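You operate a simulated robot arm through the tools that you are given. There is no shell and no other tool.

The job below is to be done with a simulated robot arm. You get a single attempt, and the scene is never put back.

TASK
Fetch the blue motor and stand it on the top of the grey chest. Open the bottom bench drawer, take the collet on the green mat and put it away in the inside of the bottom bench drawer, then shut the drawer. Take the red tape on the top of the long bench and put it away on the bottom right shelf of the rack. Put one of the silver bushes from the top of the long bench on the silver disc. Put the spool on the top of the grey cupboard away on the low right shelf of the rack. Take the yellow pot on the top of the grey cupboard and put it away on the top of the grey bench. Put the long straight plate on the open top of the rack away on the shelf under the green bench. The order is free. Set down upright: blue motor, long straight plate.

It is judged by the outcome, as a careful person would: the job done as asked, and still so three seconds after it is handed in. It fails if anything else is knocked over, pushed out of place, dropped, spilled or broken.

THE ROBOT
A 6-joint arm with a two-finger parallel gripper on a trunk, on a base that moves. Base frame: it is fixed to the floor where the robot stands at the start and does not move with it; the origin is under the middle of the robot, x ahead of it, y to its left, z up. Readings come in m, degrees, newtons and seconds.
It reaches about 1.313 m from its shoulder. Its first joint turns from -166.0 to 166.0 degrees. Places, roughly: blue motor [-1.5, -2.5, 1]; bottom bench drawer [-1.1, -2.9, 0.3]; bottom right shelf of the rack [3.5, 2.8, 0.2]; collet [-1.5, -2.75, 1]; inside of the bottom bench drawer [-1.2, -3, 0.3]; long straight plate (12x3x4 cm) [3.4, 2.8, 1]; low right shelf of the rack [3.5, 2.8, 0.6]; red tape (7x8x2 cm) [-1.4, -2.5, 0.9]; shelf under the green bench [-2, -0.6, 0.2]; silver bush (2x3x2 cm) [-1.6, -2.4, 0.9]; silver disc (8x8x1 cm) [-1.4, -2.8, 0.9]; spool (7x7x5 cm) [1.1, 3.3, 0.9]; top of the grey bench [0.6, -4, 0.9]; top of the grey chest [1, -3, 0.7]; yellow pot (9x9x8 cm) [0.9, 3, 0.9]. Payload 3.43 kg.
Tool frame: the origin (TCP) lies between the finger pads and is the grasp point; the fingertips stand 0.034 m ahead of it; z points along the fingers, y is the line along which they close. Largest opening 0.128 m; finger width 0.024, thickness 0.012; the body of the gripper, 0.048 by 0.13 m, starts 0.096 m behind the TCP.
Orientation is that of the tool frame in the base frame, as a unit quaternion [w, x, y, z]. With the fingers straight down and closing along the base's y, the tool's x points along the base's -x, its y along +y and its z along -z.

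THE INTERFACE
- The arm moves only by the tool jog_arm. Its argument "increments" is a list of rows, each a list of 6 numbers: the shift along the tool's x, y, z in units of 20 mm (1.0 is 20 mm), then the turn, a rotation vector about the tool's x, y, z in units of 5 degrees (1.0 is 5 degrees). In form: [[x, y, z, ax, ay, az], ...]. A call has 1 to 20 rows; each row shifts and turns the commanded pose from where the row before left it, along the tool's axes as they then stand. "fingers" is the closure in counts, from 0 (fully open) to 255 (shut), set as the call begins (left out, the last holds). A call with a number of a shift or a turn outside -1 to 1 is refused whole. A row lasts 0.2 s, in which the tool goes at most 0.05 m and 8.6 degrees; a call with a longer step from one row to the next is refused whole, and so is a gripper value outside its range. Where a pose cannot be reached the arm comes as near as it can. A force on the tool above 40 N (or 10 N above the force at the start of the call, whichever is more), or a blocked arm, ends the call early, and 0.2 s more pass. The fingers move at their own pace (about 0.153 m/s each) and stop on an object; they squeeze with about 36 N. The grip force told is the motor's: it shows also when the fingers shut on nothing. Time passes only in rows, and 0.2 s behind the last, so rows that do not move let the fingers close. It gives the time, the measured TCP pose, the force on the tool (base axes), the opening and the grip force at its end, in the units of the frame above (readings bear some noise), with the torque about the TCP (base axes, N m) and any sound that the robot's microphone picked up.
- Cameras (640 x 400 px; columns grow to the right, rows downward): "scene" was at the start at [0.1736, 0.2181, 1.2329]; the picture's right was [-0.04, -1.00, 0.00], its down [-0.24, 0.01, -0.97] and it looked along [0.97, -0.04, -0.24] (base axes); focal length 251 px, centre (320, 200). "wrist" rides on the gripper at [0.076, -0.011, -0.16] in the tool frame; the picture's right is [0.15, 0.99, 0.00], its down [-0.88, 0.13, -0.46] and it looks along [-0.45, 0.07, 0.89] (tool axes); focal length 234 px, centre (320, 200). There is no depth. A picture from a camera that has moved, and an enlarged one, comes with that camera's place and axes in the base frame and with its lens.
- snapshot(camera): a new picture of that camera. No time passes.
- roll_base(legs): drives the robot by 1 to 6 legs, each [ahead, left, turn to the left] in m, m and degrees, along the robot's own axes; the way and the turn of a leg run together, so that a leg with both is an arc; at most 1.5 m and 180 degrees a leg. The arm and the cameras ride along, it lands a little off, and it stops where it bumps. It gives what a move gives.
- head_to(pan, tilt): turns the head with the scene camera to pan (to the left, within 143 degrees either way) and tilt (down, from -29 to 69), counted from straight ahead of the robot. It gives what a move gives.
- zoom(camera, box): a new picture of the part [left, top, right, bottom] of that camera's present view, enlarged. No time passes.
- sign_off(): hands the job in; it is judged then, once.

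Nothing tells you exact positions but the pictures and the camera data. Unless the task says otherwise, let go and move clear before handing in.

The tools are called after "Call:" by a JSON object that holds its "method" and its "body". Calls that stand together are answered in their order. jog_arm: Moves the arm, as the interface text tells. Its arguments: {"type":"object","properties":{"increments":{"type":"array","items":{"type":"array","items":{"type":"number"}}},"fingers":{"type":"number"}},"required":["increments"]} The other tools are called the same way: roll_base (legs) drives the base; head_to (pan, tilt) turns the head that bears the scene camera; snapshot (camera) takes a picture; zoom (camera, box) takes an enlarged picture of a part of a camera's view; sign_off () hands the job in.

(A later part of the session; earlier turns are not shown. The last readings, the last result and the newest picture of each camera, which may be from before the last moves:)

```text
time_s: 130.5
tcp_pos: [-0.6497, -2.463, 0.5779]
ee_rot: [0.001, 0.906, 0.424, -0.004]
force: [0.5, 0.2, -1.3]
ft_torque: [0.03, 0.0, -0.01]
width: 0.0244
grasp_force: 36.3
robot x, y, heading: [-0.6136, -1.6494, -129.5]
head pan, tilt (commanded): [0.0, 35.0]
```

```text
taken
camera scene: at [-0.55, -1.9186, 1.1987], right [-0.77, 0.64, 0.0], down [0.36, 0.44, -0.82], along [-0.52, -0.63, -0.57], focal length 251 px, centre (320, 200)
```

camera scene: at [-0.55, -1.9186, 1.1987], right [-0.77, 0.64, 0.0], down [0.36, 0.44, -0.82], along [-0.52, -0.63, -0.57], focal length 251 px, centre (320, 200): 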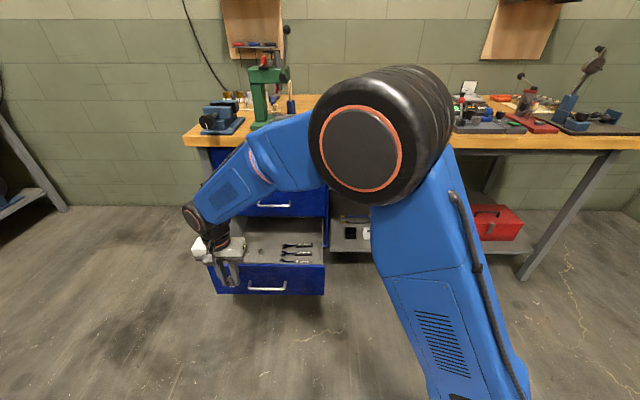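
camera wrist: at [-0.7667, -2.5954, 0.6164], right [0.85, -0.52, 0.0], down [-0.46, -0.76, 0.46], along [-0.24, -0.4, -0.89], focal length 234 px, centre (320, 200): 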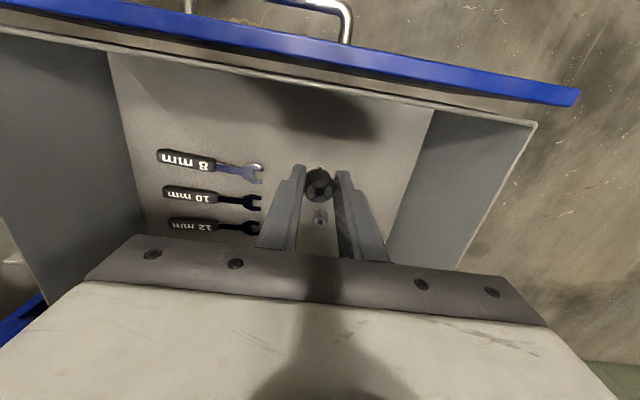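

Now I'll reach forward again over the drawer with the arm extended and then lower.

Call:
{"method": "jog_arm", "body": {"increments": [[-0.986, 0.017, 0, 0, 0, 0], [-0.986, 0.017, 0, 0, 0, 0], [-0.986, 0.017, 0, 0, 0, 0], [-0.986, 0.017, 0, 0, 0, 0], [-0.986, 0.017, 0, 0, 0, 0], [-0.986, 0.017, 0, 0, 0, 0], [-0.986, 0.017, 0, 0, 0, 0], [-0.986, 0.017, 0, 0, 0, 0], [-0.986, 0.017, 0, 0, 0, 0], [-0.986, 0.017, 0, 0, 0, 0], [-0.986, 0.017, 0, 0, 0, 0], [-0.986, 0.017, 0, 0, 0, 0], [-0.986, 0.017, 0, 0, 0, 0], [0, 0, 1, 0, 0, 0], [0, 0, 1, 0, 0, 0], [0, 0, 1, 0, 0, 0], [0, 0, 1, 0, 0, 0], [0, 0, 1, 0, 0, 0]]}}

Call:
{"method": "snapshot", "body": {"camera": "wrist"}}

Call:
{"method": "snapshot", "body": {"camera": "scene"}}

```text
time_s: 134.3
tcp_pos: [-0.8109, -2.6643, 0.4802]
ee_rot: [0.001, 0.906, 0.424, -0.004]
force: [-0.2, 0.7, 0.1]
ft_torque: [0.01, 0.02, 0.0]
width: 0.0242
grasp_force: 35.9
robot x, y, heading: [-0.6151, -1.651, -129.5]
head pan, tilt (commanded): [0.0, 35.0]
```

```text
taken
camera wrist: at [-0.7686, -2.5984, 0.6393], right [0.85, -0.52, 0.0], down [-0.46, -0.76, 0.46], along [-0.24, -0.4, -0.89], focal length 234 px, centre (320, 200)
```

wrist: 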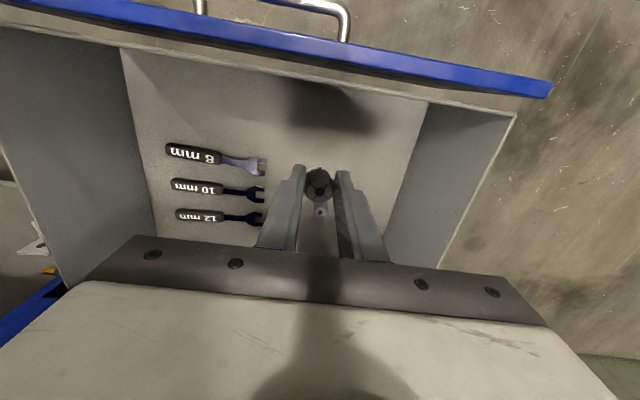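

```text
taken
camera scene: at [-0.55, -1.9186, 1.1987], right [-0.77, 0.64, 0.0], down [0.36, 0.44, -0.82], along [-0.52, -0.63, -0.57], focal length 251 px, centre (320, 200)
```

scene: 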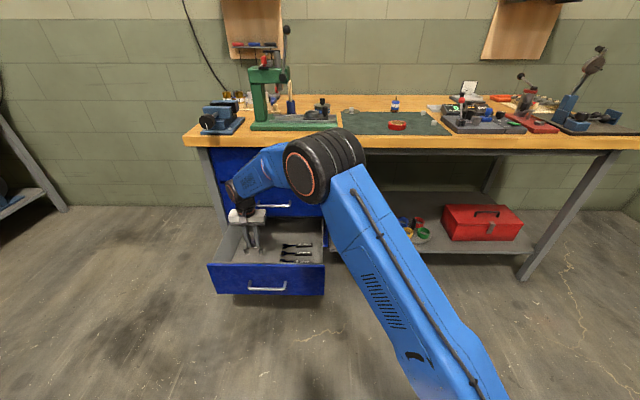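

I want to be sure of the elbow's clearance from the bench, so I'll pan the head both ways for a parallax view of it.

Call:
{"method": "head_to", "body": {"pan": 35, "tilt": 35}}

Call:
{"method": "snapshot", "body": {"camera": "scene"}}

Call:
{"method": "head_to", "body": {"pan": -35, "tilt": 35}}

Call:
{"method": "snapshot", "body": {"camera": "scene"}}

```text
time_s: 135.3
tcp_pos: [-0.8101, -2.665, 0.4795]
ee_rot: [0.001, 0.905, 0.425, -0.004]
force: [-0.5, 0.2, -1.1]
ft_torque: [-0.02, -0.06, 0.04]
width: 0.0245
grasp_force: 36.1
robot x, y, heading: [-0.6142, -1.6511, -129.6]
head pan, tilt (commanded): [35.0, 35.0]
```

```text
taken
camera scene: at [-0.501, -1.9385, 1.1987], right [-1.0, 0.08, 0.0], down [0.05, 0.57, -0.82], along [-0.06, -0.82, -0.57], focal length 251 px, centre (320, 200)
```

scene: 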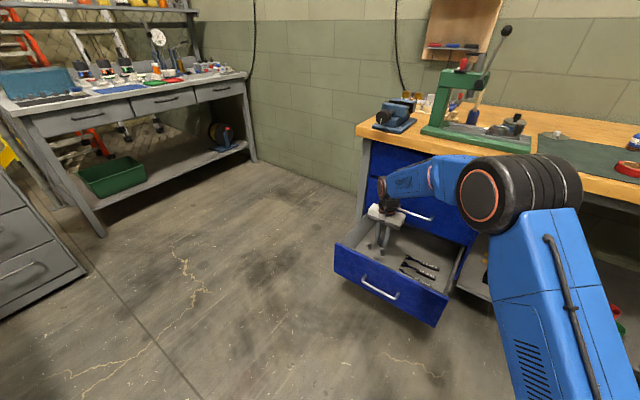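

```text
time_s: 136.7
tcp_pos: [-0.8111, -2.6646, 0.4813]
ee_rot: [0.003, 0.906, 0.424, -0.003]
force: [-0.4, -0.5, 0.0]
ft_torque: [0.01, -0.01, 0.01]
width: 0.0243
grasp_force: 36.1
robot x, y, heading: [-0.612, -1.6519, -129.4]
head pan, tilt (commanded): [-35.0, 35.0]
```

```text
taken
camera scene: at [-0.5789, -1.8743, 1.1987], right [-0.27, 0.96, 0.0], down [0.55, 0.15, -0.82], along [-0.79, -0.22, -0.57], focal length 251 px, centre (320, 200)
```

scene: 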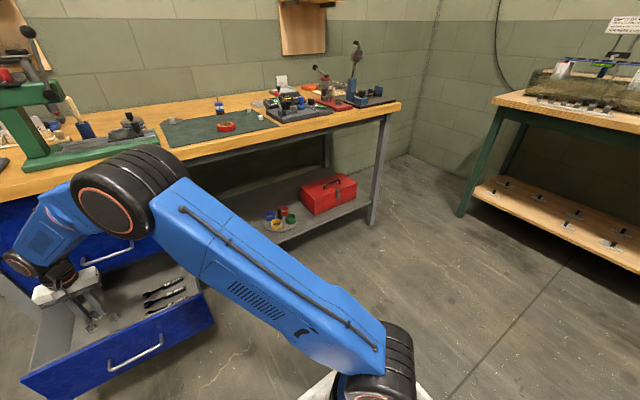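

Parallax puts the elbow at about F=2.18, z=1.0 — half a metre from the bench edge, so it's safe. I'll lower the collet into the drawer.

Call:
{"method": "head_to", "body": {"pan": 20, "tilt": 40}}

Call:
{"method": "jog_arm", "body": {"increments": [[0, 0, 1, 0, 0, 0], [0, 0, 1, 0, 0, 0], [0, 0, 1, 0, 0, 0], [0, 0, 1, 0, 0, 0], [0, 0, 1, 0, 0, 0]]}}

Call:
{"method": "zoom", "body": {"camera": "scene", "box": [260, 140, 460, 265]}}

Call:
{"method": "snapshot", "body": {"camera": "wrist"}}

```text
time_s: 137.9
tcp_pos: [-0.8106, -2.6652, 0.4806]
ee_rot: [0.002, 0.905, 0.424, -0.004]
force: [0.4, -0.1, -1.0]
ft_torque: [0.0, 0.0, 0.02]
width: 0.0245
grasp_force: 35.8
robot x, y, heading: [-0.6134, -1.6515, -129.5]
head pan, tilt (commanded): [20.0, 40.0]
```

```text
time_s: 139.2
tcp_pos: [-0.8102, -2.6642, 0.3796]
ee_rot: [0.002, 0.906, 0.424, -0.004]
force: [0.0, 0.9, 0.0]
ft_torque: [-0.02, 0.0, 0.01]
width: 0.0242
grasp_force: 35.6
robot x, y, heading: [-0.6143, -1.6488, -129.4]
head pan, tilt (commanded): [20.0, 40.0]
```

```text
3.20 times, centred on (360, 202) of scene
camera zoom: at [-0.5223, -1.9307, 1.1912], right [-0.94, 0.33, 0.0], down [0.21, 0.61, -0.77], along [-0.26, -0.72, -0.64], focal length 804 px, centre (192, 192)
```

zoom: 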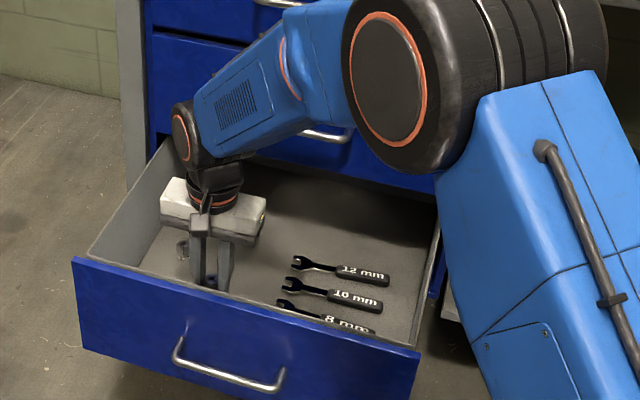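

```text
taken
camera wrist: at [-0.7679, -2.5976, 0.5384], right [0.85, -0.52, 0.0], down [-0.46, -0.76, 0.46], along [-0.24, -0.4, -0.89], focal length 234 px, centre (320, 200)
```

wrist: 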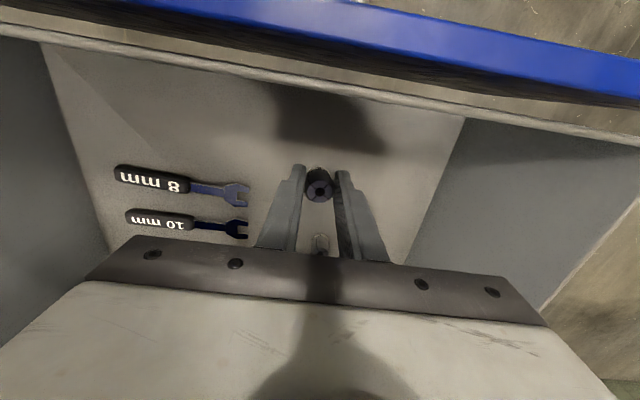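

Call:
{"method": "jog_arm", "body": {"increments": [[0, 0, 0.5, 0, 0, 0], [0, 0, 0.5, 0, 0, 0], [0, 0, 0.35, 0, 0, 0]]}}

Call:
{"method": "zoom", "body": {"camera": "wrist", "box": [240, 120, 400, 260]}}

```text
time_s: 139.9
tcp_pos: [-0.8101, -2.664, 0.3535]
ee_rot: [0.001, 0.906, 0.424, -0.004]
force: [-0.9, -0.6, -1.0]
ft_torque: [0.02, -0.01, -0.01]
width: 0.0242
grasp_force: 36.2
robot x, y, heading: [-0.6176, -1.6501, -129.4]
head pan, tilt (commanded): [20.0, 40.0]
```

```text
2.86 times, centred on (320, 190) of wrist
camera zoom: at [-0.7682, -2.5991, 0.5115], right [0.85, -0.52, 0.0], down [-0.46, -0.76, 0.46], along [-0.24, -0.39, -0.89], focal length 669 px, centre (320, 229)
```

zoom: 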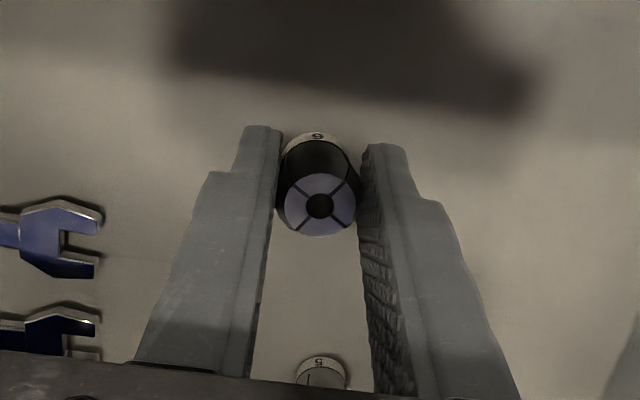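

Not yet in contact. I'll go down in small 3 mm steps.

Call:
{"method": "jog_arm", "body": {"increments": [[0, 0, 0.2, 0, 0, 0], [0, 0, 0.2, 0, 0, 0]]}}

Call:
{"method": "jog_arm", "body": {"increments": [[0, 0, 0.15, 0, 0, 0], [0, 0, 0, 0, 0, 0]]}}

Call:
{"method": "zoom", "body": {"camera": "scene", "box": [290, 190, 370, 240]}}

```text
time_s: 140.6
tcp_pos: [-0.8105, -2.6648, 0.3454]
ee_rot: [0.002, 0.906, 0.424, -0.004]
force: [-0.4, 0.4, 0.5]
ft_torque: [0.02, 0.01, 0.0]
width: 0.0241
grasp_force: 35.7
robot x, y, heading: [-0.6142, -1.6522, -129.7]
head pan, tilt (commanded): [20.0, 40.0]
```

```text
time_s: 141.2
tcp_pos: [-0.8115, -2.6667, 0.3417]
ee_rot: [0.002, 0.906, 0.423, -0.004]
force: [0.0, 0.2, 0.0]
ft_torque: [0.0, 0.01, -0.02]
width: 0.0243
grasp_force: 36.4
robot x, y, heading: [-0.6114, -1.6497, -129.4]
head pan, tilt (commanded): [20.0, 40.0]
```

```text
8.00 times, centred on (330, 215) of scene
camera zoom: at [-0.5224, -1.9308, 1.1911], right [-0.94, 0.33, 0.0], down [0.21, 0.61, -0.77], along [-0.26, -0.72, -0.64], focal length 2010 px, centre (240, 80)
```

zoom: 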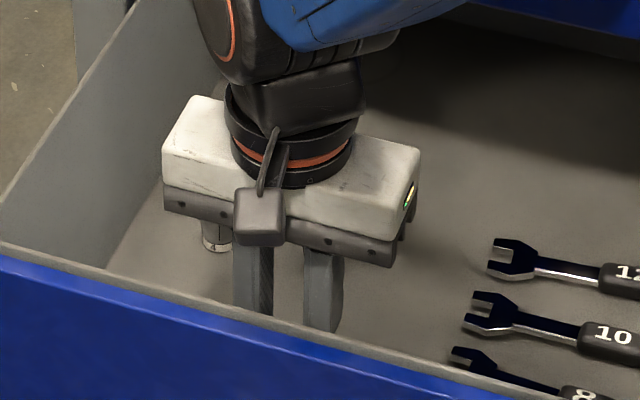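

Call:
{"method": "jog_arm", "body": {"increments": [[0, 0, 0.15, 0, 0, 0], [0, 0, 0.15, 0, 0, 0]]}}

Call:
{"method": "jog_arm", "body": {"increments": [[0, 0, 0.15, 0, 0, 0], [0, 0, 0, 0, 0, 0]]}}

Call:
{"method": "zoom", "body": {"camera": "wrist", "box": [240, 120, 400, 260]}}

```text
time_s: 141.8
tcp_pos: [-0.8112, -2.6666, 0.3369]
ee_rot: [0.003, 0.906, 0.424, -0.004]
force: [-0.8, -0.7, -0.5]
ft_torque: [-0.02, -0.02, 0.04]
width: 0.0243
grasp_force: 35.3
robot x, y, heading: [-0.6082, -1.6488, -129.8]
head pan, tilt (commanded): [20.0, 40.0]
```

```text
time_s: 142.3
tcp_pos: [-0.8106, -2.6665, 0.3333]
ee_rot: [0.002, 0.905, 0.424, -0.004]
force: [-0.1, 0.4, -0.2]
ft_torque: [0.01, 0.0, 0.01]
width: 0.0246
grasp_force: 36.1
robot x, y, heading: [-0.6124, -1.6508, -129.8]
head pan, tilt (commanded): [20.0, 40.0]
```

```text
2.86 times, centred on (320, 190) of wrist
camera zoom: at [-0.7687, -2.5998, 0.4924], right [0.85, -0.52, 0.0], down [-0.46, -0.76, 0.46], along [-0.24, -0.4, -0.89], focal length 669 px, centre (320, 229)
```

zoom: 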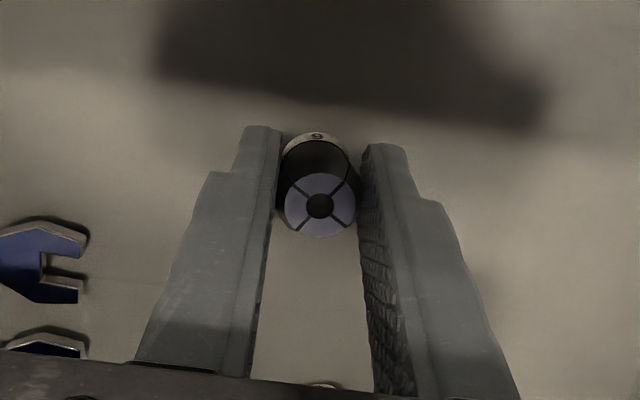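

Call:
{"method": "jog_arm", "body": {"increments": [[0, 0, 0.12, 0, 0, 0], [0, 0, 0.12, 0, 0, 0], [0, 0, 0, 0, 0, 0]]}}

Call:
{"method": "jog_arm", "body": {"increments": [[0, 0, 0.12, 0, 0, 0], [0, 0, 0.12, 0, 0, 0], [0, 0, 0, 0, 0, 0]]}}

```text
time_s: 143.2
tcp_pos: [-0.811, -2.6663, 0.3274]
ee_rot: [0.002, 0.906, 0.424, -0.003]
force: [-0.2, 0.6, -0.6]
ft_torque: [0.03, 0.03, 0.02]
width: 0.0242
grasp_force: 36.0
robot x, y, heading: [-0.6116, -1.6562, -129.3]
head pan, tilt (commanded): [20.0, 40.0]
```

```text
time_s: 143.9
tcp_pos: [-0.8113, -2.6659, 0.3237]
ee_rot: [0.002, 0.906, 0.424, -0.004]
force: [0.7, 0.4, -1.1]
ft_torque: [0.0, -0.01, 0.0]
width: 0.0243
grasp_force: 36.0
robot x, y, heading: [-0.6133, -1.6528, -129.5]
head pan, tilt (commanded): [20.0, 40.0]
```

Still no contact; the floor should be very close. To keep the camera housing clear of the drawer's front panel I'll shift 2 cm forward, then continue in small steps.

Call:
{"method": "jog_arm", "body": {"increments": [[-0.5, 0, 0, 0, 0, 0], [-0.5, 0, 0, 0, 0, 0], [0, 0, 0.1, 0, 0, 0], [0, 0, 0, 0, 0, 0]]}}

Call:
{"method": "jog_arm", "body": {"increments": [[0, 0, 0.1, 0, 0, 0], [0, 0, 0.1, 0, 0, 0], [0, 0, 0, 0, 0, 0]]}}

Call:
{"method": "zoom", "body": {"camera": "scene", "box": [290, 180, 370, 230]}}

```text
time_s: 144.9
tcp_pos: [-0.8234, -2.6831, 0.3226]
ee_rot: [0.002, 0.906, 0.424, -0.004]
force: [0.1, 1.3, 0.1]
ft_torque: [-0.02, 0.01, 0.0]
width: 0.0243
grasp_force: 35.9
robot x, y, heading: [-0.6142, -1.6479, -129.6]
head pan, tilt (commanded): [20.0, 40.0]
```

```text
time_s: 145.8
tcp_pos: [-0.8251, -2.6822, 0.318]
ee_rot: [0.002, 0.905, 0.425, -0.004]
force: [-0.5, -0.7, 0.0]
ft_torque: [0.0, -0.03, -0.01]
width: 0.0242
grasp_force: 35.4
robot x, y, heading: [-0.6146, -1.6519, -129.5]
head pan, tilt (commanded): [20.0, 40.0]
```

```text
8.00 times, centred on (330, 205) of scene
camera zoom: at [-0.5224, -1.9308, 1.1911], right [-0.94, 0.33, 0.0], down [0.21, 0.61, -0.77], along [-0.26, -0.72, -0.64], focal length 2010 px, centre (240, 160)
```

zoom: 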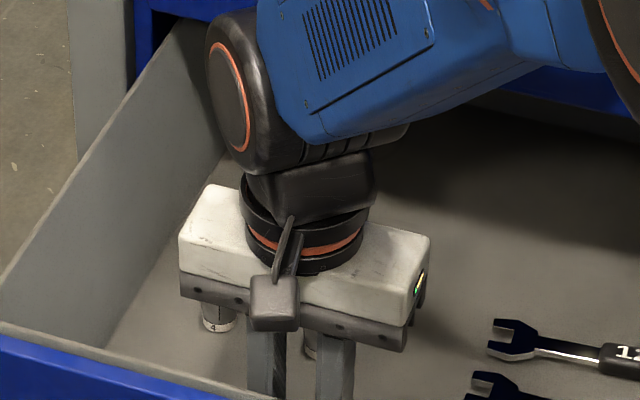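

Call:
{"method": "jog_arm", "body": {"increments": [[0, 0, 0.1, 0, 0, 0], [0, 0, 0.1, 0, 0, 0], [0, 0, 0, 0, 0, 0]]}}

Call:
{"method": "jog_arm", "body": {"increments": [[0, 0, 0.1, 0, 0, 0], [0, 0, 0.1, 0, 0, 0], [0, 0, 0, 0, 0, 0]]}}

```text
time_s: 146.6
tcp_pos: [-0.824, -2.6816, 0.3149]
ee_rot: [0.002, 0.906, 0.424, -0.004]
force: [0.2, 0.2, -0.6]
ft_torque: [0.02, -0.01, 0.01]
width: 0.0242
grasp_force: 36.0
robot x, y, heading: [-0.6108, -1.6525, -129.5]
head pan, tilt (commanded): [20.0, 40.0]
```

```text
time_s: 147.3
tcp_pos: [-0.8238, -2.6829, 0.3116]
ee_rot: [0.003, 0.906, 0.424, -0.004]
force: [-0.9, 0.3, 18.7]
ft_torque: [-0.12, -0.05, -0.05]
width: 0.024
grasp_force: 36.0
robot x, y, heading: [-0.6104, -1.6514, -129.1]
head pan, tilt (commanded): [20.0, 40.0]
```

Contact on the drawer floor. I'll open the fingers and rise straight up.

Call:
{"method": "jog_arm", "body": {"increments": [[0, 0, -0.03, 0, 0, 0], [0, 0, 0, 0, 0, 0], [0, 0, -0.3, 0, 0, 0], [0, 0, -0.8, 0, 0, 0], [0, 0, -1, 0, 0, 0], [0, 0, -1, 0, 0, 0], [0, 0, -1, 0, 0, 0], [0, 0, -1, 0, 0, 0], [0, 0, -1, 0, 0, 0], [0, 0, -1, 0, 0, 0], [0, 0, -1, 0, 0, 0]], "fingers": 165}}

Call:
{"method": "snapshot", "body": {"camera": "wrist"}}

Call:
{"method": "zoom", "body": {"camera": "scene", "box": [260, 140, 460, 265]}}

```text
time_s: 149.8
tcp_pos: [-0.8224, -2.6796, 0.4723]
ee_rot: [0.002, 0.905, 0.424, -0.004]
force: [0.1, 0.1, -1.0]
ft_torque: [-0.02, -0.01, 0.0]
width: 0.0451
grasp_force: 0.0
robot x, y, heading: [-0.612, -1.6484, -129.8]
head pan, tilt (commanded): [20.0, 40.0]
```

```text
taken
camera wrist: at [-0.7802, -2.6138, 0.6312], right [0.85, -0.52, 0.0], down [-0.46, -0.76, 0.46], along [-0.24, -0.39, -0.89], focal length 234 px, centre (320, 200)
```

wrist: 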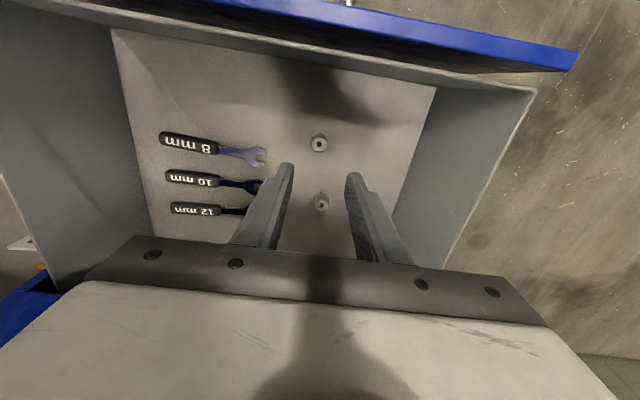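

```text
3.20 times, centred on (360, 202) of scene
camera zoom: at [-0.5224, -1.9309, 1.1911], right [-0.94, 0.33, 0.0], down [0.21, 0.61, -0.77], along [-0.26, -0.72, -0.64], focal length 804 px, centre (192, 192)
```

zoom: 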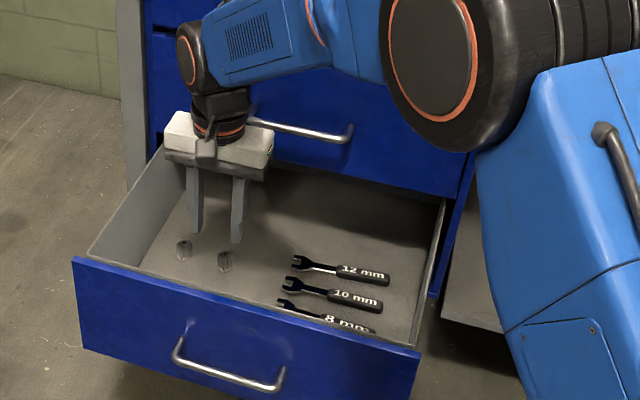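

The collet stands upright in the drawer. Now I'll raise the gripper, back off in front of the drawer, and turn the fingers forward to push it shut.

Call:
{"method": "jog_arm", "body": {"increments": [[0, 0, -1, 0, 0, 0], [0, 0, -1, 0, 0, 0], [0, 0, -1, 0, 0, 0], [0, 0, -1, 0, 0, 0], [0, 0, -1, 0, 0, 0], [0, 0, -1, 0, 0, 0], [0, 0, -1, 0, 0, 0], [0, 0, -1, 0, 0, 0], [1, -0.3, 0, 0, 0, 0], [1, -0.3, 0, 0, 0, 0], [1, -0.3, 0, 0, 0, 0], [1, -0.3, 0, 0, 0, 0], [1, -0.3, 0, 0, 0, 0], [1, -0.3, 0, 0, 0, 0], [1, -0.3, 0, 0, 0, 0], [1, -0.3, 0, 0, 0, 0], [1, -0.3, 0, 0, 0, 0], [1, -0.3, 0, 0, 0, 0], [1, -0.3, 0, 0, 0, 0], [1, -0.3, 0, 0, 0, 0]], "fingers": 255}}

Call:
{"method": "jog_arm", "body": {"increments": [[0, 0, 0, 0, 0, -1], [0, 0, 0, 0, 0, -1], [0, 0, 0, 0, 0, -1], [0, 0, 0, 0, 0, -1], [0, 0, 0, 0, 0, -1], [0, 0, 0, 0, 0, -1], [0, 0, 0, 0, 0, -1], [0, 0, 0, 0, 0, -1], [0, 0, 0, 0, 0, -1], [0, 0, 0, 0, 0, -1], [0, 0, 0, 0, 0, -1], [0, 0, 0, 0, 0, -1], [0, 0, 0, 0, 0, -1], [0, 0, 0, 0, 0, -1], [0, 0, 0, 0, 0, -1], [0, 0, 0, 0, 0, -1], [0, 0, 0, 0, 0, -1], [0, 0, 0, 0, 0, -1]]}}

Call:
{"method": "jog_arm", "body": {"increments": [[0, 0, 0, 1, 0, 0], [0, 0, 0, 1, 0, 0], [0, 0, 0, 1, 0, 0], [0, 0, 0, 1, 0, 0], [0, 0, 0, 1, 0, 0], [0, 0, 0, 1, 0, 0], [0, 0, 0, 1, 0, 0], [0, 0, 0, 1, 0, 0], [0, 0, 0, 1, 0, 0], [0, 0, 0, 1, 0, 0], [0, 0, 0, 1, 0, 0], [0, 0, 0, 1, 0, 0]]}}

Call:
{"method": "snapshot", "body": {"camera": "wrist"}}

Call:
{"method": "snapshot", "body": {"camera": "scene"}}

```text
time_s: 153.9
tcp_pos: [-0.7245, -2.4483, 0.6282]
ee_rot: [0.002, 0.906, 0.424, -0.003]
force: [0.1, 0.0, -1.6]
ft_torque: [-0.01, 0.02, 0.01]
width: 0.0001
grasp_force: 32.6
robot x, y, heading: [-0.6151, -1.6521, -129.4]
head pan, tilt (commanded): [20.0, 40.0]
```

```text
time_s: 157.8
tcp_pos: [-0.723, -2.4488, 0.6296]
ee_rot: [-0.002, 0.339, 0.941, -0.004]
force: [-0.3, -0.2, 0.0]
ft_torque: [0.01, 0.01, -0.05]
width: 0.0
grasp_force: 32.9
robot x, y, heading: [-0.6115, -1.6534, -129.4]
head pan, tilt (commanded): [20.0, 40.0]
```

```text
time_s: 160.3
tcp_pos: [-0.723, -2.4492, 0.632]
ee_rot: [-0.171, 0.294, 0.811, -0.475]
force: [0.4, 0.5, -1.2]
ft_torque: [0.03, -0.01, -0.03]
width: 0.0
grasp_force: 32.9
robot x, y, heading: [-0.613, -1.6501, -129.6]
head pan, tilt (commanded): [20.0, 40.0]
```

```text
taken
camera wrist: at [-0.6954, -2.2984, 0.7183], right [0.2, 0.47, -0.86], down [0.97, -0.21, 0.11], along [-0.13, -0.86, -0.5], focal length 234 px, centre (320, 200)
```

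wrist: 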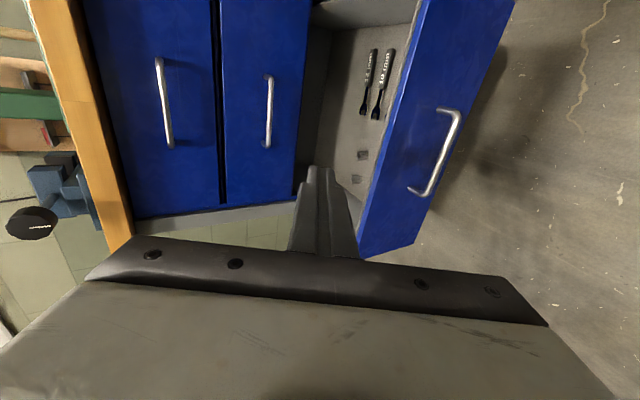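

```text
taken
camera scene: at [-0.5224, -1.9307, 1.1912], right [-0.94, 0.33, 0.0], down [0.21, 0.61, -0.77], along [-0.26, -0.72, -0.64], focal length 251 px, centre (320, 200)
```

scene: 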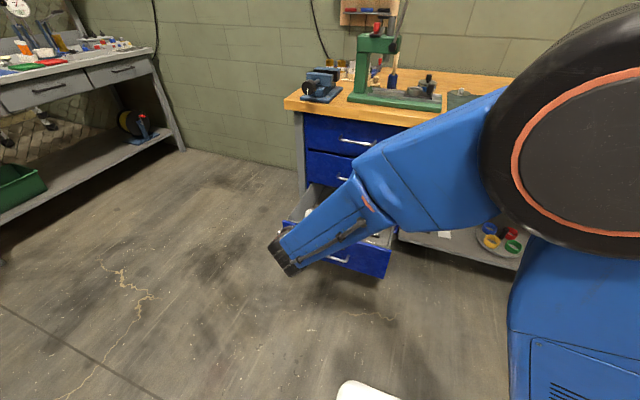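

The fingers point at the drawer front. I'll lower to just above the handle's height in front of the panel and then push it in.

Call:
{"method": "jog_arm", "body": {"increments": [[0, 0.871, 0.4927, 0, 0, 0], [0, 0.871, 0.4927, 0, 0, 0], [0, 0.871, 0.4927, 0, 0, 0], [0, 0.871, 0.4927, 0, 0, 0], [0, 0.871, 0.4927, 0, 0, 0], [0, 0.871, 0.4927, 0, 0, 0], [0, 0.871, 0.4927, 0, 0, 0], [0, 0.871, 0.4927, 0, 0, 0], [0, 0.871, 0.4927, 0, 0, 0], [0, 0.871, 0.4927, 0, 0, 0], [0, 0.436, 0.246, 0, 0, 0], [0, -0.4, 0.7, 0, 0, 0], [0, -0.4, 0.7, 0, 0, 0], [0, -0.4, 0.7, 0, 0, 0]]}}

Call:
{"method": "snapshot", "body": {"camera": "wrist"}}

Call:
{"method": "snapshot", "body": {"camera": "scene"}}

```text
time_s: 163.3
tcp_pos: [-0.7548, -2.4859, 0.4197]
ee_rot: [-0.171, 0.294, 0.812, -0.474]
force: [-0.6, 0.0, 0.7]
ft_torque: [0.01, -0.01, -0.01]
width: 0.0001
grasp_force: 32.5
robot x, y, heading: [-0.6125, -1.6494, -129.2]
head pan, tilt (commanded): [20.0, 40.0]
```

```text
taken
camera wrist: at [-0.7268, -2.3354, 0.508], right [0.2, 0.47, -0.86], down [0.97, -0.21, 0.11], along [-0.13, -0.86, -0.5], focal length 234 px, centre (320, 200)
```

wrist: 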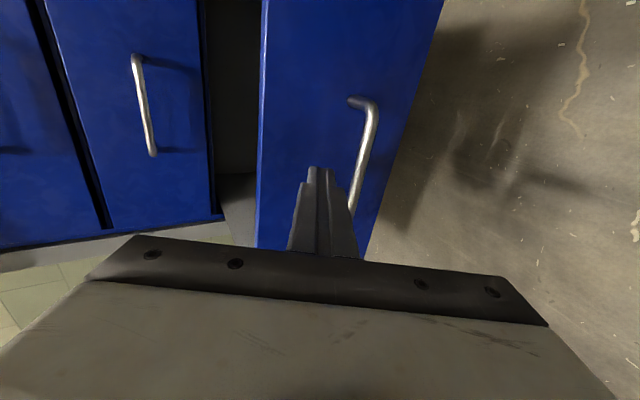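

```text
taken
camera scene: at [-0.5222, -1.9307, 1.1911], right [-0.94, 0.33, 0.0], down [0.21, 0.61, -0.77], along [-0.26, -0.72, -0.64], focal length 251 px, centre (320, 200)
```

scene: 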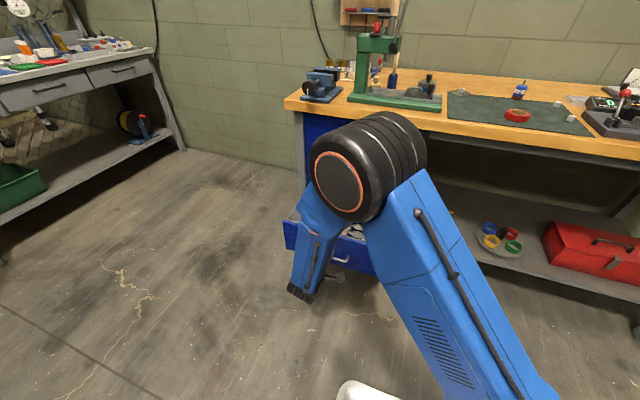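

Call:
{"method": "jog_arm", "body": {"increments": [[0, -0.4, 0.7, 0, 0, 0], [0, -0.4, 0.7, 0, 0, 0], [0, -0.4, 0.7, 0, 0, 0], [0, -0.4, 0.7, 0, 0, 0], [0, -0.4, 0.7, 0, 0, 0], [0, -0.4, 0.7, 0, 0, 0], [0, -0.4, 0.7, 0, 0, 0], [0, -0.4, 0.7, 0, 0, 0], [0, -0.4, 0.7, 0, 0, 0], [0, -0.4, 0.7, 0, 0, 0]]}}

Call:
{"method": "snapshot", "body": {"camera": "wrist"}}

```text
time_s: 165.6
tcp_pos: [-0.8591, -2.6107, 0.4221]
ee_rot: [-0.172, 0.294, 0.812, -0.473]
force: [0.1, -0.7, 0.4]
ft_torque: [0.01, 0.01, 0.01]
width: 0.0001
grasp_force: 32.8
robot x, y, heading: [-0.6128, -1.6533, -129.1]
head pan, tilt (commanded): [20.0, 40.0]
```

```text
taken
camera wrist: at [-0.8301, -2.4607, 0.5099], right [0.2, 0.47, -0.86], down [0.97, -0.21, 0.11], along [-0.13, -0.86, -0.5], focal length 234 px, centre (320, 200)
```

wrist: 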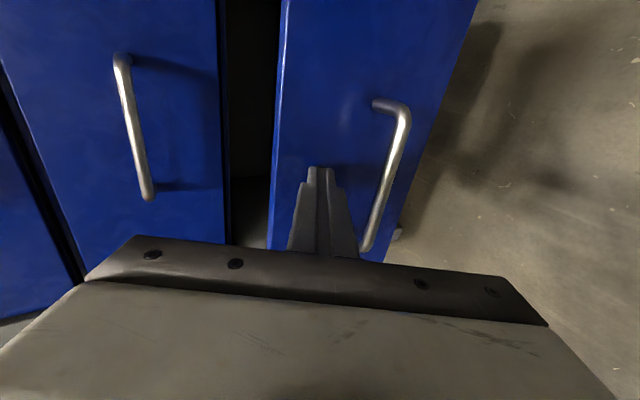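

The drawer is moving in. I'll keep pushing.

Call:
{"method": "jog_arm", "body": {"increments": [[0, -0.4, 0.7, 0, 0, 0], [0, -0.4, 0.7, 0, 0, 0], [0, -0.4, 0.7, 0, 0, 0], [0, -0.4, 0.7, 0, 0, 0], [0, -0.4, 0.7, 0, 0, 0], [0, -0.4, 0.7, 0, 0, 0], [0, -0.4, 0.7, 0, 0, 0]]}}

Call:
{"method": "snapshot", "body": {"camera": "wrist"}}

Call:
{"method": "zoom", "body": {"camera": "scene", "box": [260, 100, 460, 300]}}

```text
time_s: 167.2
tcp_pos: [-0.9329, -2.6968, 0.4209]
ee_rot: [-0.171, 0.294, 0.812, -0.473]
force: [-0.2, -0.1, -0.2]
ft_torque: [0.01, 0.01, 0.01]
width: 0.0001
grasp_force: 33.2
robot x, y, heading: [-0.6117, -1.6522, -129.4]
head pan, tilt (commanded): [20.0, 40.0]
```

```text
taken
camera wrist: at [-0.9024, -2.5471, 0.5092], right [0.2, 0.47, -0.86], down [0.97, -0.21, 0.11], along [-0.13, -0.86, -0.5], focal length 234 px, centre (320, 200)
```

wrist: 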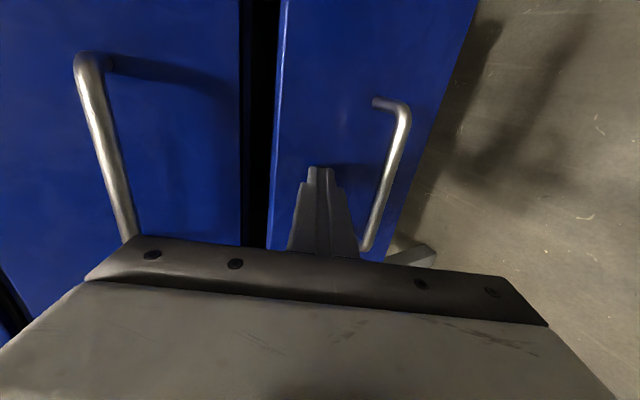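

```text
2.00 times, centred on (360, 200) of scene
camera zoom: at [-0.5223, -1.9308, 1.1911], right [-0.94, 0.33, 0.0], down [0.21, 0.61, -0.77], along [-0.26, -0.72, -0.64], focal length 502 px, centre (240, 200)
```

zoom: 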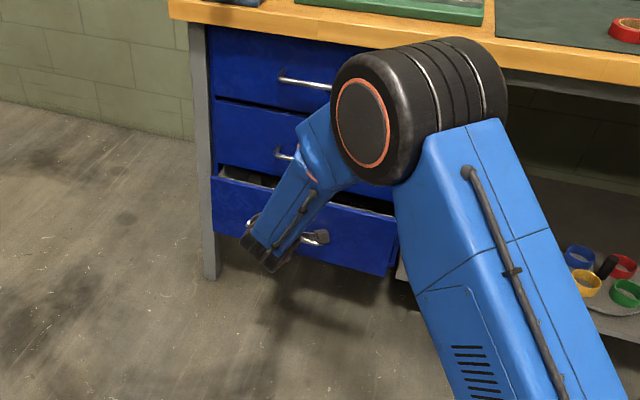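

About 4 cm remain. I'll push the last bit in smaller steps until it stops.

Call:
{"method": "jog_arm", "body": {"increments": [[0, -0.3, 0.525, 0, 0, 0], [0, -0.3, 0.525, 0, 0, 0], [0, -0.2, 0.35, 0, 0, 0], [0, -0.15, 0.26, 0, 0, 0], [0, -0.1, 0.175, 0, 0, 0], [0, -0.1, 0.175, 0, 0, 0], [0, -0.1, 0.175, 0, 0, 0]]}}

Call:
{"method": "snapshot", "body": {"camera": "wrist"}}

Call:
{"method": "zoom", "body": {"camera": "scene", "box": [260, 100, 460, 300]}}

```text
time_s: 168.8
tcp_pos: [-0.9605, -2.7345, 0.4209]
ee_rot: [-0.171, 0.294, 0.813, -0.473]
force: [5.7, 12.5, 8.8]
ft_torque: [-0.06, 0.22, -0.23]
width: 0.0
grasp_force: 33.0
robot x, y, heading: [-0.6128, -1.6496, -129.5]
head pan, tilt (commanded): [20.0, 40.0]
stopped in row 7: the force on the tool passed its limit at 51 N (the readings are from after the stop); the commanded pose is now the measured one
```

```text
taken
camera wrist: at [-0.9321, -2.5831, 0.5102], right [0.2, 0.47, -0.86], down [0.97, -0.21, 0.11], along [-0.13, -0.86, -0.5], focal length 234 px, centre (320, 200)
```

wrist: 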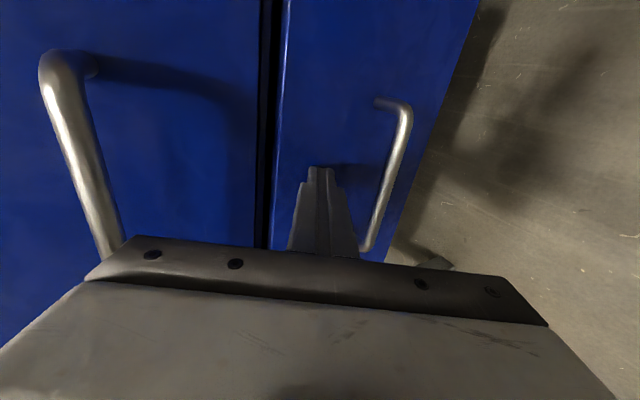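

```text
2.00 times, centred on (360, 200) of scene
camera zoom: at [-0.522, -1.9298, 1.1913], right [-0.94, 0.33, 0.0], down [0.21, 0.61, -0.77], along [-0.26, -0.72, -0.64], focal length 502 px, centre (240, 200)
```

zoom: 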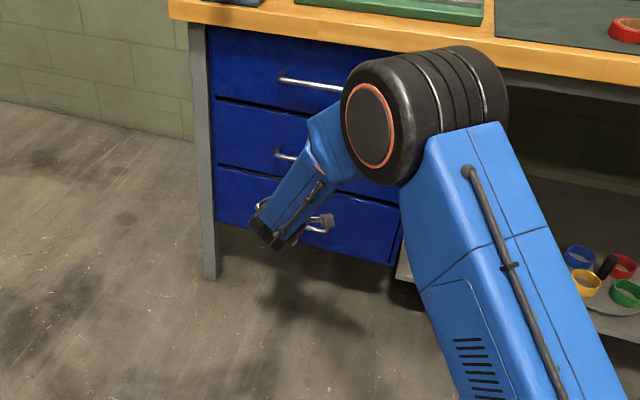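

The drawer hit its stop and looks flush. I'll back the gripper off, raise it and turn the fingers down again.

Call:
{"method": "jog_arm", "body": {"increments": [[0, 0.4916, -0.871, 0, 0, 0], [0, 0.4916, -0.871, 0, 0, 0], [0, 0.4916, -0.871, 0, 0, 0], [0, 0.4916, -0.871, 0, 0, 0], [0, 0.4916, -0.871, 0, 0, 0], [0, 0.4916, -0.871, 0, 0, 0], [0, 0.4916, -0.871, 0, 0, 0], [0, 0.4916, -0.871, 0, 0, 0], [0, 0.4916, -0.871, 0, 0, 0], [0, 0.4916, -0.871, 0, 0, 0], [0, 0.4916, -0.871, 0, 0, 0], [0, 0.4916, -0.871, 0, 0, 0], [0, 0.4916, -0.871, 0, 0, 0], [0, 0.4916, -0.871, 0, 0, 0], [0, 0.4916, -0.871, 0, 0, 0], [0, 0.4916, -0.871, 0, 0, 0]]}}

Call:
{"method": "jog_arm", "body": {"increments": [[0, -0.871, -0.4927, 0, 0, 0], [0, -0.871, -0.4927, 0, 0, 0], [0, -0.871, -0.4927, 0, 0, 0], [0, -0.871, -0.4927, 0, 0, 0], [0, -0.871, -0.4927, 0, 0, 0], [0, -0.871, -0.4927, 0, 0, 0], [0, -0.871, -0.4927, 0, 0, 0], [0, -0.871, -0.4927, 0, 0, 0], [0, -0.871, -0.4927, 0, 0, 0], [0, -0.871, -0.4927, 0, 0, 0], [0, -0.871, -0.4927, 0, 0, 0], [0, -0.871, -0.4927, 0, 0, 0], [0, -0.871, -0.4927, 0, 0, 0], [0, -0.871, -0.4927, 0, 0, 0], [0, -0.871, -0.4927, 0, 0, 0], [0, -0.871, -0.4927, 0, 0, 0], [0, -0.871, -0.4927, 0, 0, 0], [0, -0.871, -0.4927, 0, 0, 0], [0, -0.871, -0.4927, 0, 0, 0], [0, -0.871, -0.4927, 0, 0, 0]]}}

Call:
{"method": "jog_arm", "body": {"increments": [[0, 0, 0, -1, 0, 0], [0, 0, 0, -1, 0, 0], [0, 0, 0, -1, 0, 0], [0, 0, 0, -1, 0, 0], [0, 0, 0, -1, 0, 0], [0, 0, 0, -1, 0, 0], [0, 0, 0, -1, 0, 0], [0, 0, 0, -1, 0, 0], [0, 0, 0, -1, 0, 0], [0, 0, 0, -1, 0, 0], [0, 0, 0, -1, 0, 0], [0, 0, 0, -1, 0, 0]]}}

Call:
{"method": "jog_arm", "body": {"increments": [[0, 0, -0.6, 0, 0, 1], [0, 0, -0.6, 0, 0, 1], [0, 0, -0.6, 0, 0, 1], [0, 0, -0.6, 0, 0, 1], [0, 0, -0.6, 0, 0, 1], [0, 0, -0.6, 0, 0, 1], [0, 0, -0.6, 0, 0, 1], [0, 0, -0.6, 0, 0, 1], [0, 0, -0.6, 0, 0, 1], [0, 0, -0.6, 0, 0, 1], [0, 0, -0.6, 0, 0, 1], [0, 0, -0.6, 0, 0, 1], [0, 0, -0.6, 0, 0, 1], [0, 0, -0.6, 0, 0, 1], [0, 0, -0.6, 0, 0, 1], [0, 0, -0.6, 0, 0, 1], [0, 0, -0.6, 0, 0, 1], [0, 0, -0.6, 0, 0, 1]], "fingers": 100}}

Call:
{"method": "snapshot", "body": {"camera": "scene"}}

```text
time_s: 172.2
tcp_pos: [-0.7576, -2.4905, 0.4221]
ee_rot: [-0.172, 0.294, 0.813, -0.473]
force: [0.3, -0.3, 0.0]
ft_torque: [0.01, 0.02, -0.02]
width: 0.0
grasp_force: 33.5
robot x, y, heading: [-0.6129, -1.6509, -129.7]
head pan, tilt (commanded): [20.0, 40.0]
```

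```text
time_s: 176.4
tcp_pos: [-0.7558, -2.4879, 0.8229]
ee_rot: [-0.171, 0.294, 0.813, -0.472]
force: [0.4, -0.1, -0.7]
ft_torque: [0.03, 0.01, -0.04]
width: 0.0
grasp_force: 33.3
robot x, y, heading: [-0.6133, -1.6506, -129.6]
head pan, tilt (commanded): [20.0, 40.0]
```

```text
time_s: 179.0
tcp_pos: [-0.7552, -2.489, 0.8219]
ee_rot: [-0.001, 0.34, 0.94, -0.003]
force: [-0.3, -0.5, 1.0]
ft_torque: [0.01, 0.05, -0.03]
width: 0.0
grasp_force: 33.2
robot x, y, heading: [-0.6142, -1.6475, -129.4]
head pan, tilt (commanded): [20.0, 40.0]
```

```text
time_s: 182.8
tcp_pos: [-0.7553, -2.4878, 1.0375]
ee_rot: [0.001, 0.906, 0.424, -0.004]
force: [-0.5, 0.1, -0.4]
ft_torque: [0.04, -0.01, 0.03]
width: 0.0778
grasp_force: 0.0
robot x, y, heading: [-0.6096, -1.6489, -129.3]
head pan, tilt (commanded): [20.0, 40.0]
```

```text
taken
camera scene: at [-0.5222, -1.9304, 1.1911], right [-0.94, 0.33, 0.0], down [0.21, 0.61, -0.77], along [-0.26, -0.72, -0.64], focal length 251 px, centre (320, 200)
```

scene: 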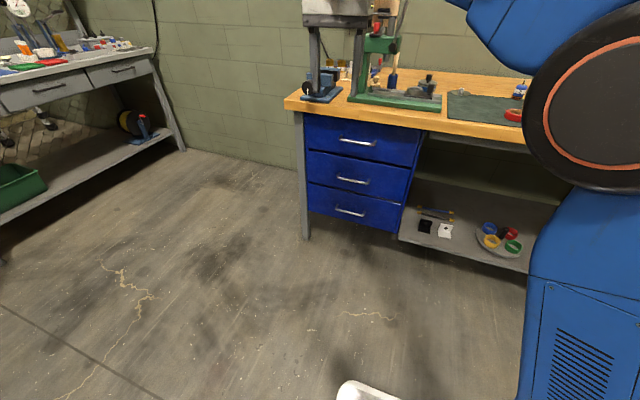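

The bottom drawer is shut flush with the others. Next is the blue motor: I'll swing the arm to the right, raised, then drive the base closer.

Call:
{"method": "jog_arm", "body": {"increments": [[0, -1, -0.2, 0, 0, 0], [0, -1, -0.2, 0, 0, 0], [0, -1, -0.2, 0, 0, 0], [0, -1, -0.2, 0, 0, 0], [0, -1, -0.2, 0, 0, 0], [0, -1, -0.2, 0, 0, 0], [0, -1, -0.2, 0, 0, 0], [0, -1, -0.2, 0, 0, 0], [0, -1, -0.2, 0, 0, 0], [0, -1, -0.2, 0, 0, 0], [0, -1, -0.2, 0, 0, 0], [0, -1, -0.2, 0, 0, 0], [0, -1, -0.2, 0, 0, 0], [0, -1, -0.2, 0, 0, 0], [0, -1, -0.2, 0, 0, 0], [0, -1, -0.2, 0, 0, 0], [0, -1, -0.2, 0, 0, 0], [0, -1, -0.2, 0, 0, 0], [0, -1, -0.2, 0, 0, 0], [0, -1, -0.2, 0, 0, 0]]}}

Call:
{"method": "roll_base", "body": {"legs": [[0.4, -0.1, 0]]}}

Call:
{"method": "head_to", "body": {"pan": 0, "tilt": 35}}

Call:
{"method": "snapshot", "body": {"camera": "scene"}}

Call:
{"method": "snapshot", "body": {"camera": "wrist"}}

```text
time_s: 187.0
tcp_pos: [-1.0599, -2.2309, 1.1194]
ee_rot: [0.0, 0.906, 0.424, -0.003]
force: [0.4, 0.9, 0.0]
ft_torque: [0.03, -0.01, 0.0]
width: 0.0778
grasp_force: 0.0
robot x, y, heading: [-0.6135, -1.6484, -129.2]
head pan, tilt (commanded): [20.0, 40.0]
```

```text
time_s: 189.5
tcp_pos: [-1.3893, -2.4697, 1.118]
ee_rot: [0.001, 0.907, 0.422, -0.003]
force: [0.4, 0.7, 0.4]
ft_torque: [0.02, 0.02, 0.01]
width: 0.0777
grasp_force: 0.1
robot x, y, heading: [-0.9387, -1.8884, -129.6]
head pan, tilt (commanded): [20.0, 40.0]
```

```text
time_s: 190.3
tcp_pos: [-1.3898, -2.4704, 1.1195]
ee_rot: [0.001, 0.906, 0.422, -0.003]
force: [0.8, 0.2, -0.7]
ft_torque: [-0.01, 0.02, 0.01]
width: 0.0777
grasp_force: 0.1
robot x, y, heading: [-0.942, -1.8904, -130.0]
head pan, tilt (commanded): [0.0, 35.0]
```

```text
taken
camera scene: at [-0.8785, -2.159, 1.1987], right [-0.77, 0.64, 0.0], down [0.37, 0.44, -0.82], along [-0.52, -0.63, -0.57], focal length 251 px, centre (320, 200)
```

scene: 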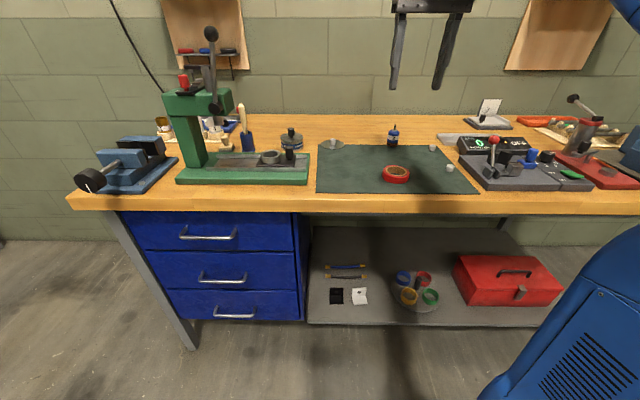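

```text
taken
camera wrist: at [-1.3475, -2.4048, 1.2778], right [0.85, -0.52, 0.0], down [-0.46, -0.76, 0.46], along [-0.24, -0.39, -0.89], focal length 234 px, centre (320, 200)
```

wrist: 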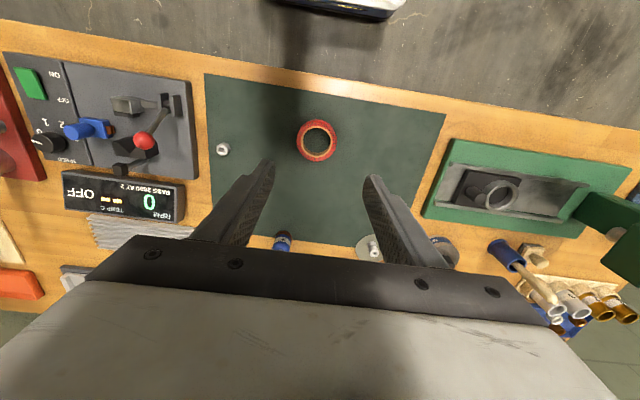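

Call:
{"method": "zoom", "body": {"camera": "scene", "box": [350, 110, 430, 160]}}

Call:
{"method": "zoom", "body": {"camera": "wrist", "box": [220, 190, 340, 265]}}

```text
8.00 times, centred on (390, 135) of scene
camera zoom: at [-0.8785, -2.159, 1.1987], right [-0.77, 0.64, 0.0], down [0.37, 0.44, -0.82], along [-0.52, -0.63, -0.57], focal length 2010 px, centre (-240, 720)
```

zoom: 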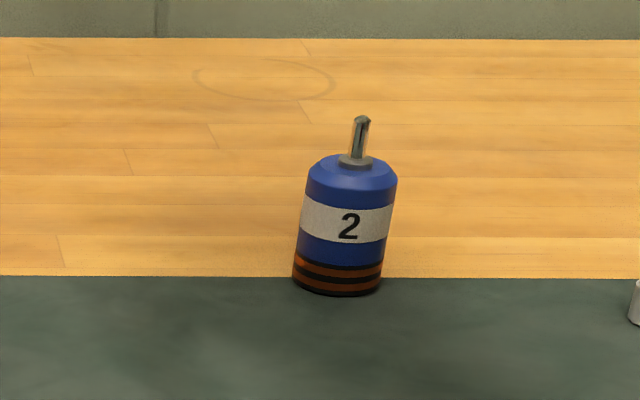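

```text
5.33 times, centred on (280, 228) of wrist
camera zoom: at [-1.3475, -2.4048, 1.2778], right [0.85, -0.52, 0.0], down [-0.46, -0.76, 0.46], along [-0.24, -0.39, -0.89], focal length 1249 px, centre (533, 53)
```

zoom: 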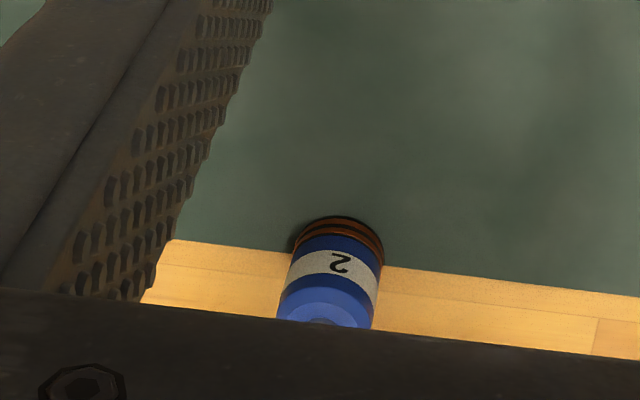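

The motor is a ~4 cm cylinder standing at about (-1.578,-2.619). I'll move over it and lower partway.

Call:
{"method": "jog_arm", "body": {"increments": [[-0.978, -0.2, 0, 0, 0, 0], [-0.978, -0.2, 0, 0, 0, 0], [-0.978, -0.2, 0, 0, 0, 0], [-0.978, -0.2, 0, 0, 0, 0], [-0.978, -0.2, 0, 0, 0, 0], [-0.978, -0.2, 0, 0, 0, 0], [-0.978, -0.2, 0, 0, 0, 0], [-0.978, -0.2, 0, 0, 0, 0], [-0.978, -0.2, 0, 0, 0, 0], [-0.978, -0.2, 0, 0, 0, 0], [-0.978, -0.2, 0, 0, 0, 0], [-0.978, -0.2, 0, 0, 0, 0], [0, 0, 1, 0, 0, 0], [0, 0, 1, 0, 0, 0], [0, 0, 1, 0, 0, 0], [0, 0, 1, 0, 0, 0], [0, 0, 1, 0, 0, 0]]}}

Call:
{"method": "snapshot", "body": {"camera": "wrist"}}

Call:
{"method": "zoom", "body": {"camera": "scene", "box": [320, 80, 480, 180]}}

```text
time_s: 193.9
tcp_pos: [-1.5747, -2.6143, 1.0058]
ee_rot: [0.0, 0.906, 0.423, -0.004]
force: [-0.8, 0.6, 0.2]
ft_torque: [-0.01, 0.02, 0.01]
width: 0.0779
grasp_force: 0.0
out of reach, approached as far as the arm can: row 11, 12
robot x, y, heading: [-0.9432, -1.8911, -130.0]
head pan, tilt (commanded): [0.0, 35.0]
```

```text
taken
camera wrist: at [-1.5311, -2.5493, 1.1658], right [0.85, -0.52, 0.0], down [-0.46, -0.76, 0.46], along [-0.24, -0.39, -0.89], focal length 234 px, centre (320, 200)
```

wrist: 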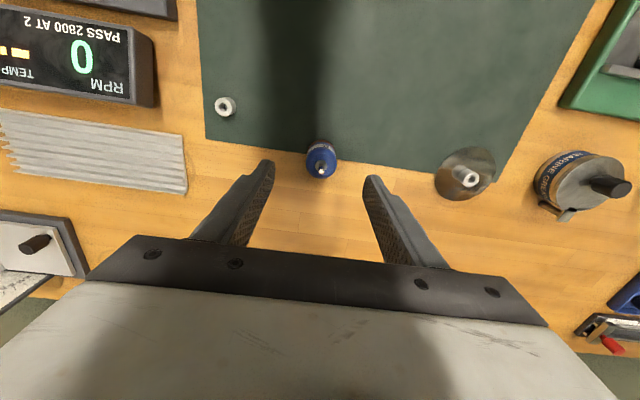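

```text
4.00 times, centred on (400, 130) of scene
camera zoom: at [-0.8786, -2.159, 1.1987], right [-0.77, 0.64, 0.0], down [0.37, 0.44, -0.82], along [-0.52, -0.63, -0.57], focal length 1005 px, centre (0, 480)
```

zoom: 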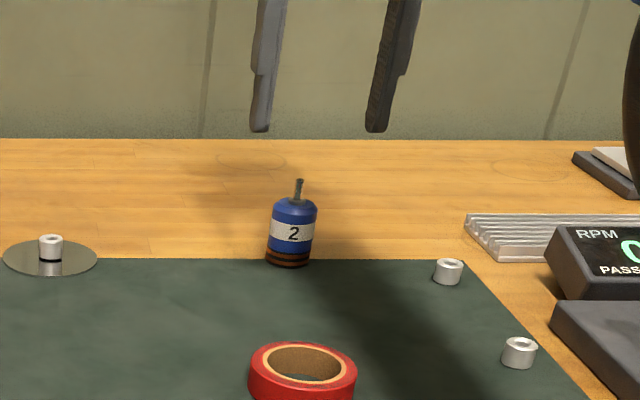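

The motor is nearly centred under the gripper. I'll descend with a small correction and then close.

Call:
{"method": "jog_arm", "body": {"increments": [[-0.1, 0.05, 0.9, 0, 0, 0], [-0.1, 0.04, 0.9, 0, 0, 0], [0, 0, 0.9, 0, 0, 0], [0, 0, 0.9, 0, 0, 0], [0, 0, 0.9, 0, 0, 0], [0, 0, 0.3, 0, 0, 0]]}}

Call:
{"method": "zoom", "body": {"camera": "wrist", "box": [220, 100, 420, 225]}}

Call:
{"method": "zoom", "body": {"camera": "scene", "box": [340, 90, 460, 165]}}

```text
time_s: 195.3
tcp_pos: [-1.5745, -2.6194, 0.9124]
ee_rot: [0.002, 0.906, 0.423, -0.004]
force: [-0.1, 0.7, -1.7]
ft_torque: [0.03, 0.01, 0.01]
width: 0.0778
grasp_force: 0.0
robot x, y, heading: [-0.94, -1.8933, -129.6]
head pan, tilt (commanded): [0.0, 35.0]
```

```text
3.20 times, centred on (320, 162) of wrist
camera zoom: at [-1.5336, -2.5539, 1.0709], right [0.85, -0.52, 0.0], down [-0.46, -0.76, 0.46], along [-0.24, -0.39, -0.89], focal length 749 px, centre (320, 320)
```

zoom: 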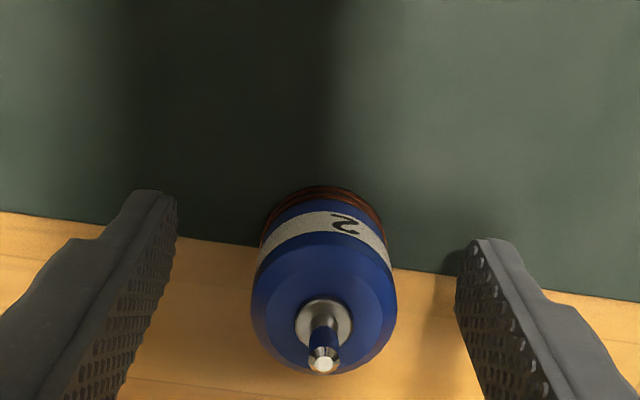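

```text
5.33 times, centred on (400, 128) of scene
camera zoom: at [-0.8786, -2.159, 1.1987], right [-0.77, 0.64, 0.0], down [0.37, 0.44, -0.82], along [-0.52, -0.63, -0.57], focal length 1340 px, centre (-107, 587)
```

zoom: 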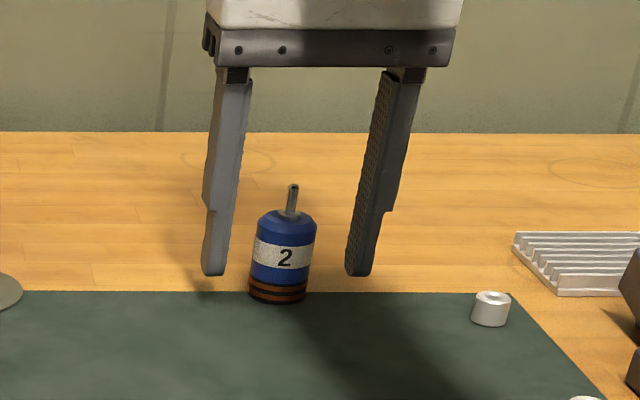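

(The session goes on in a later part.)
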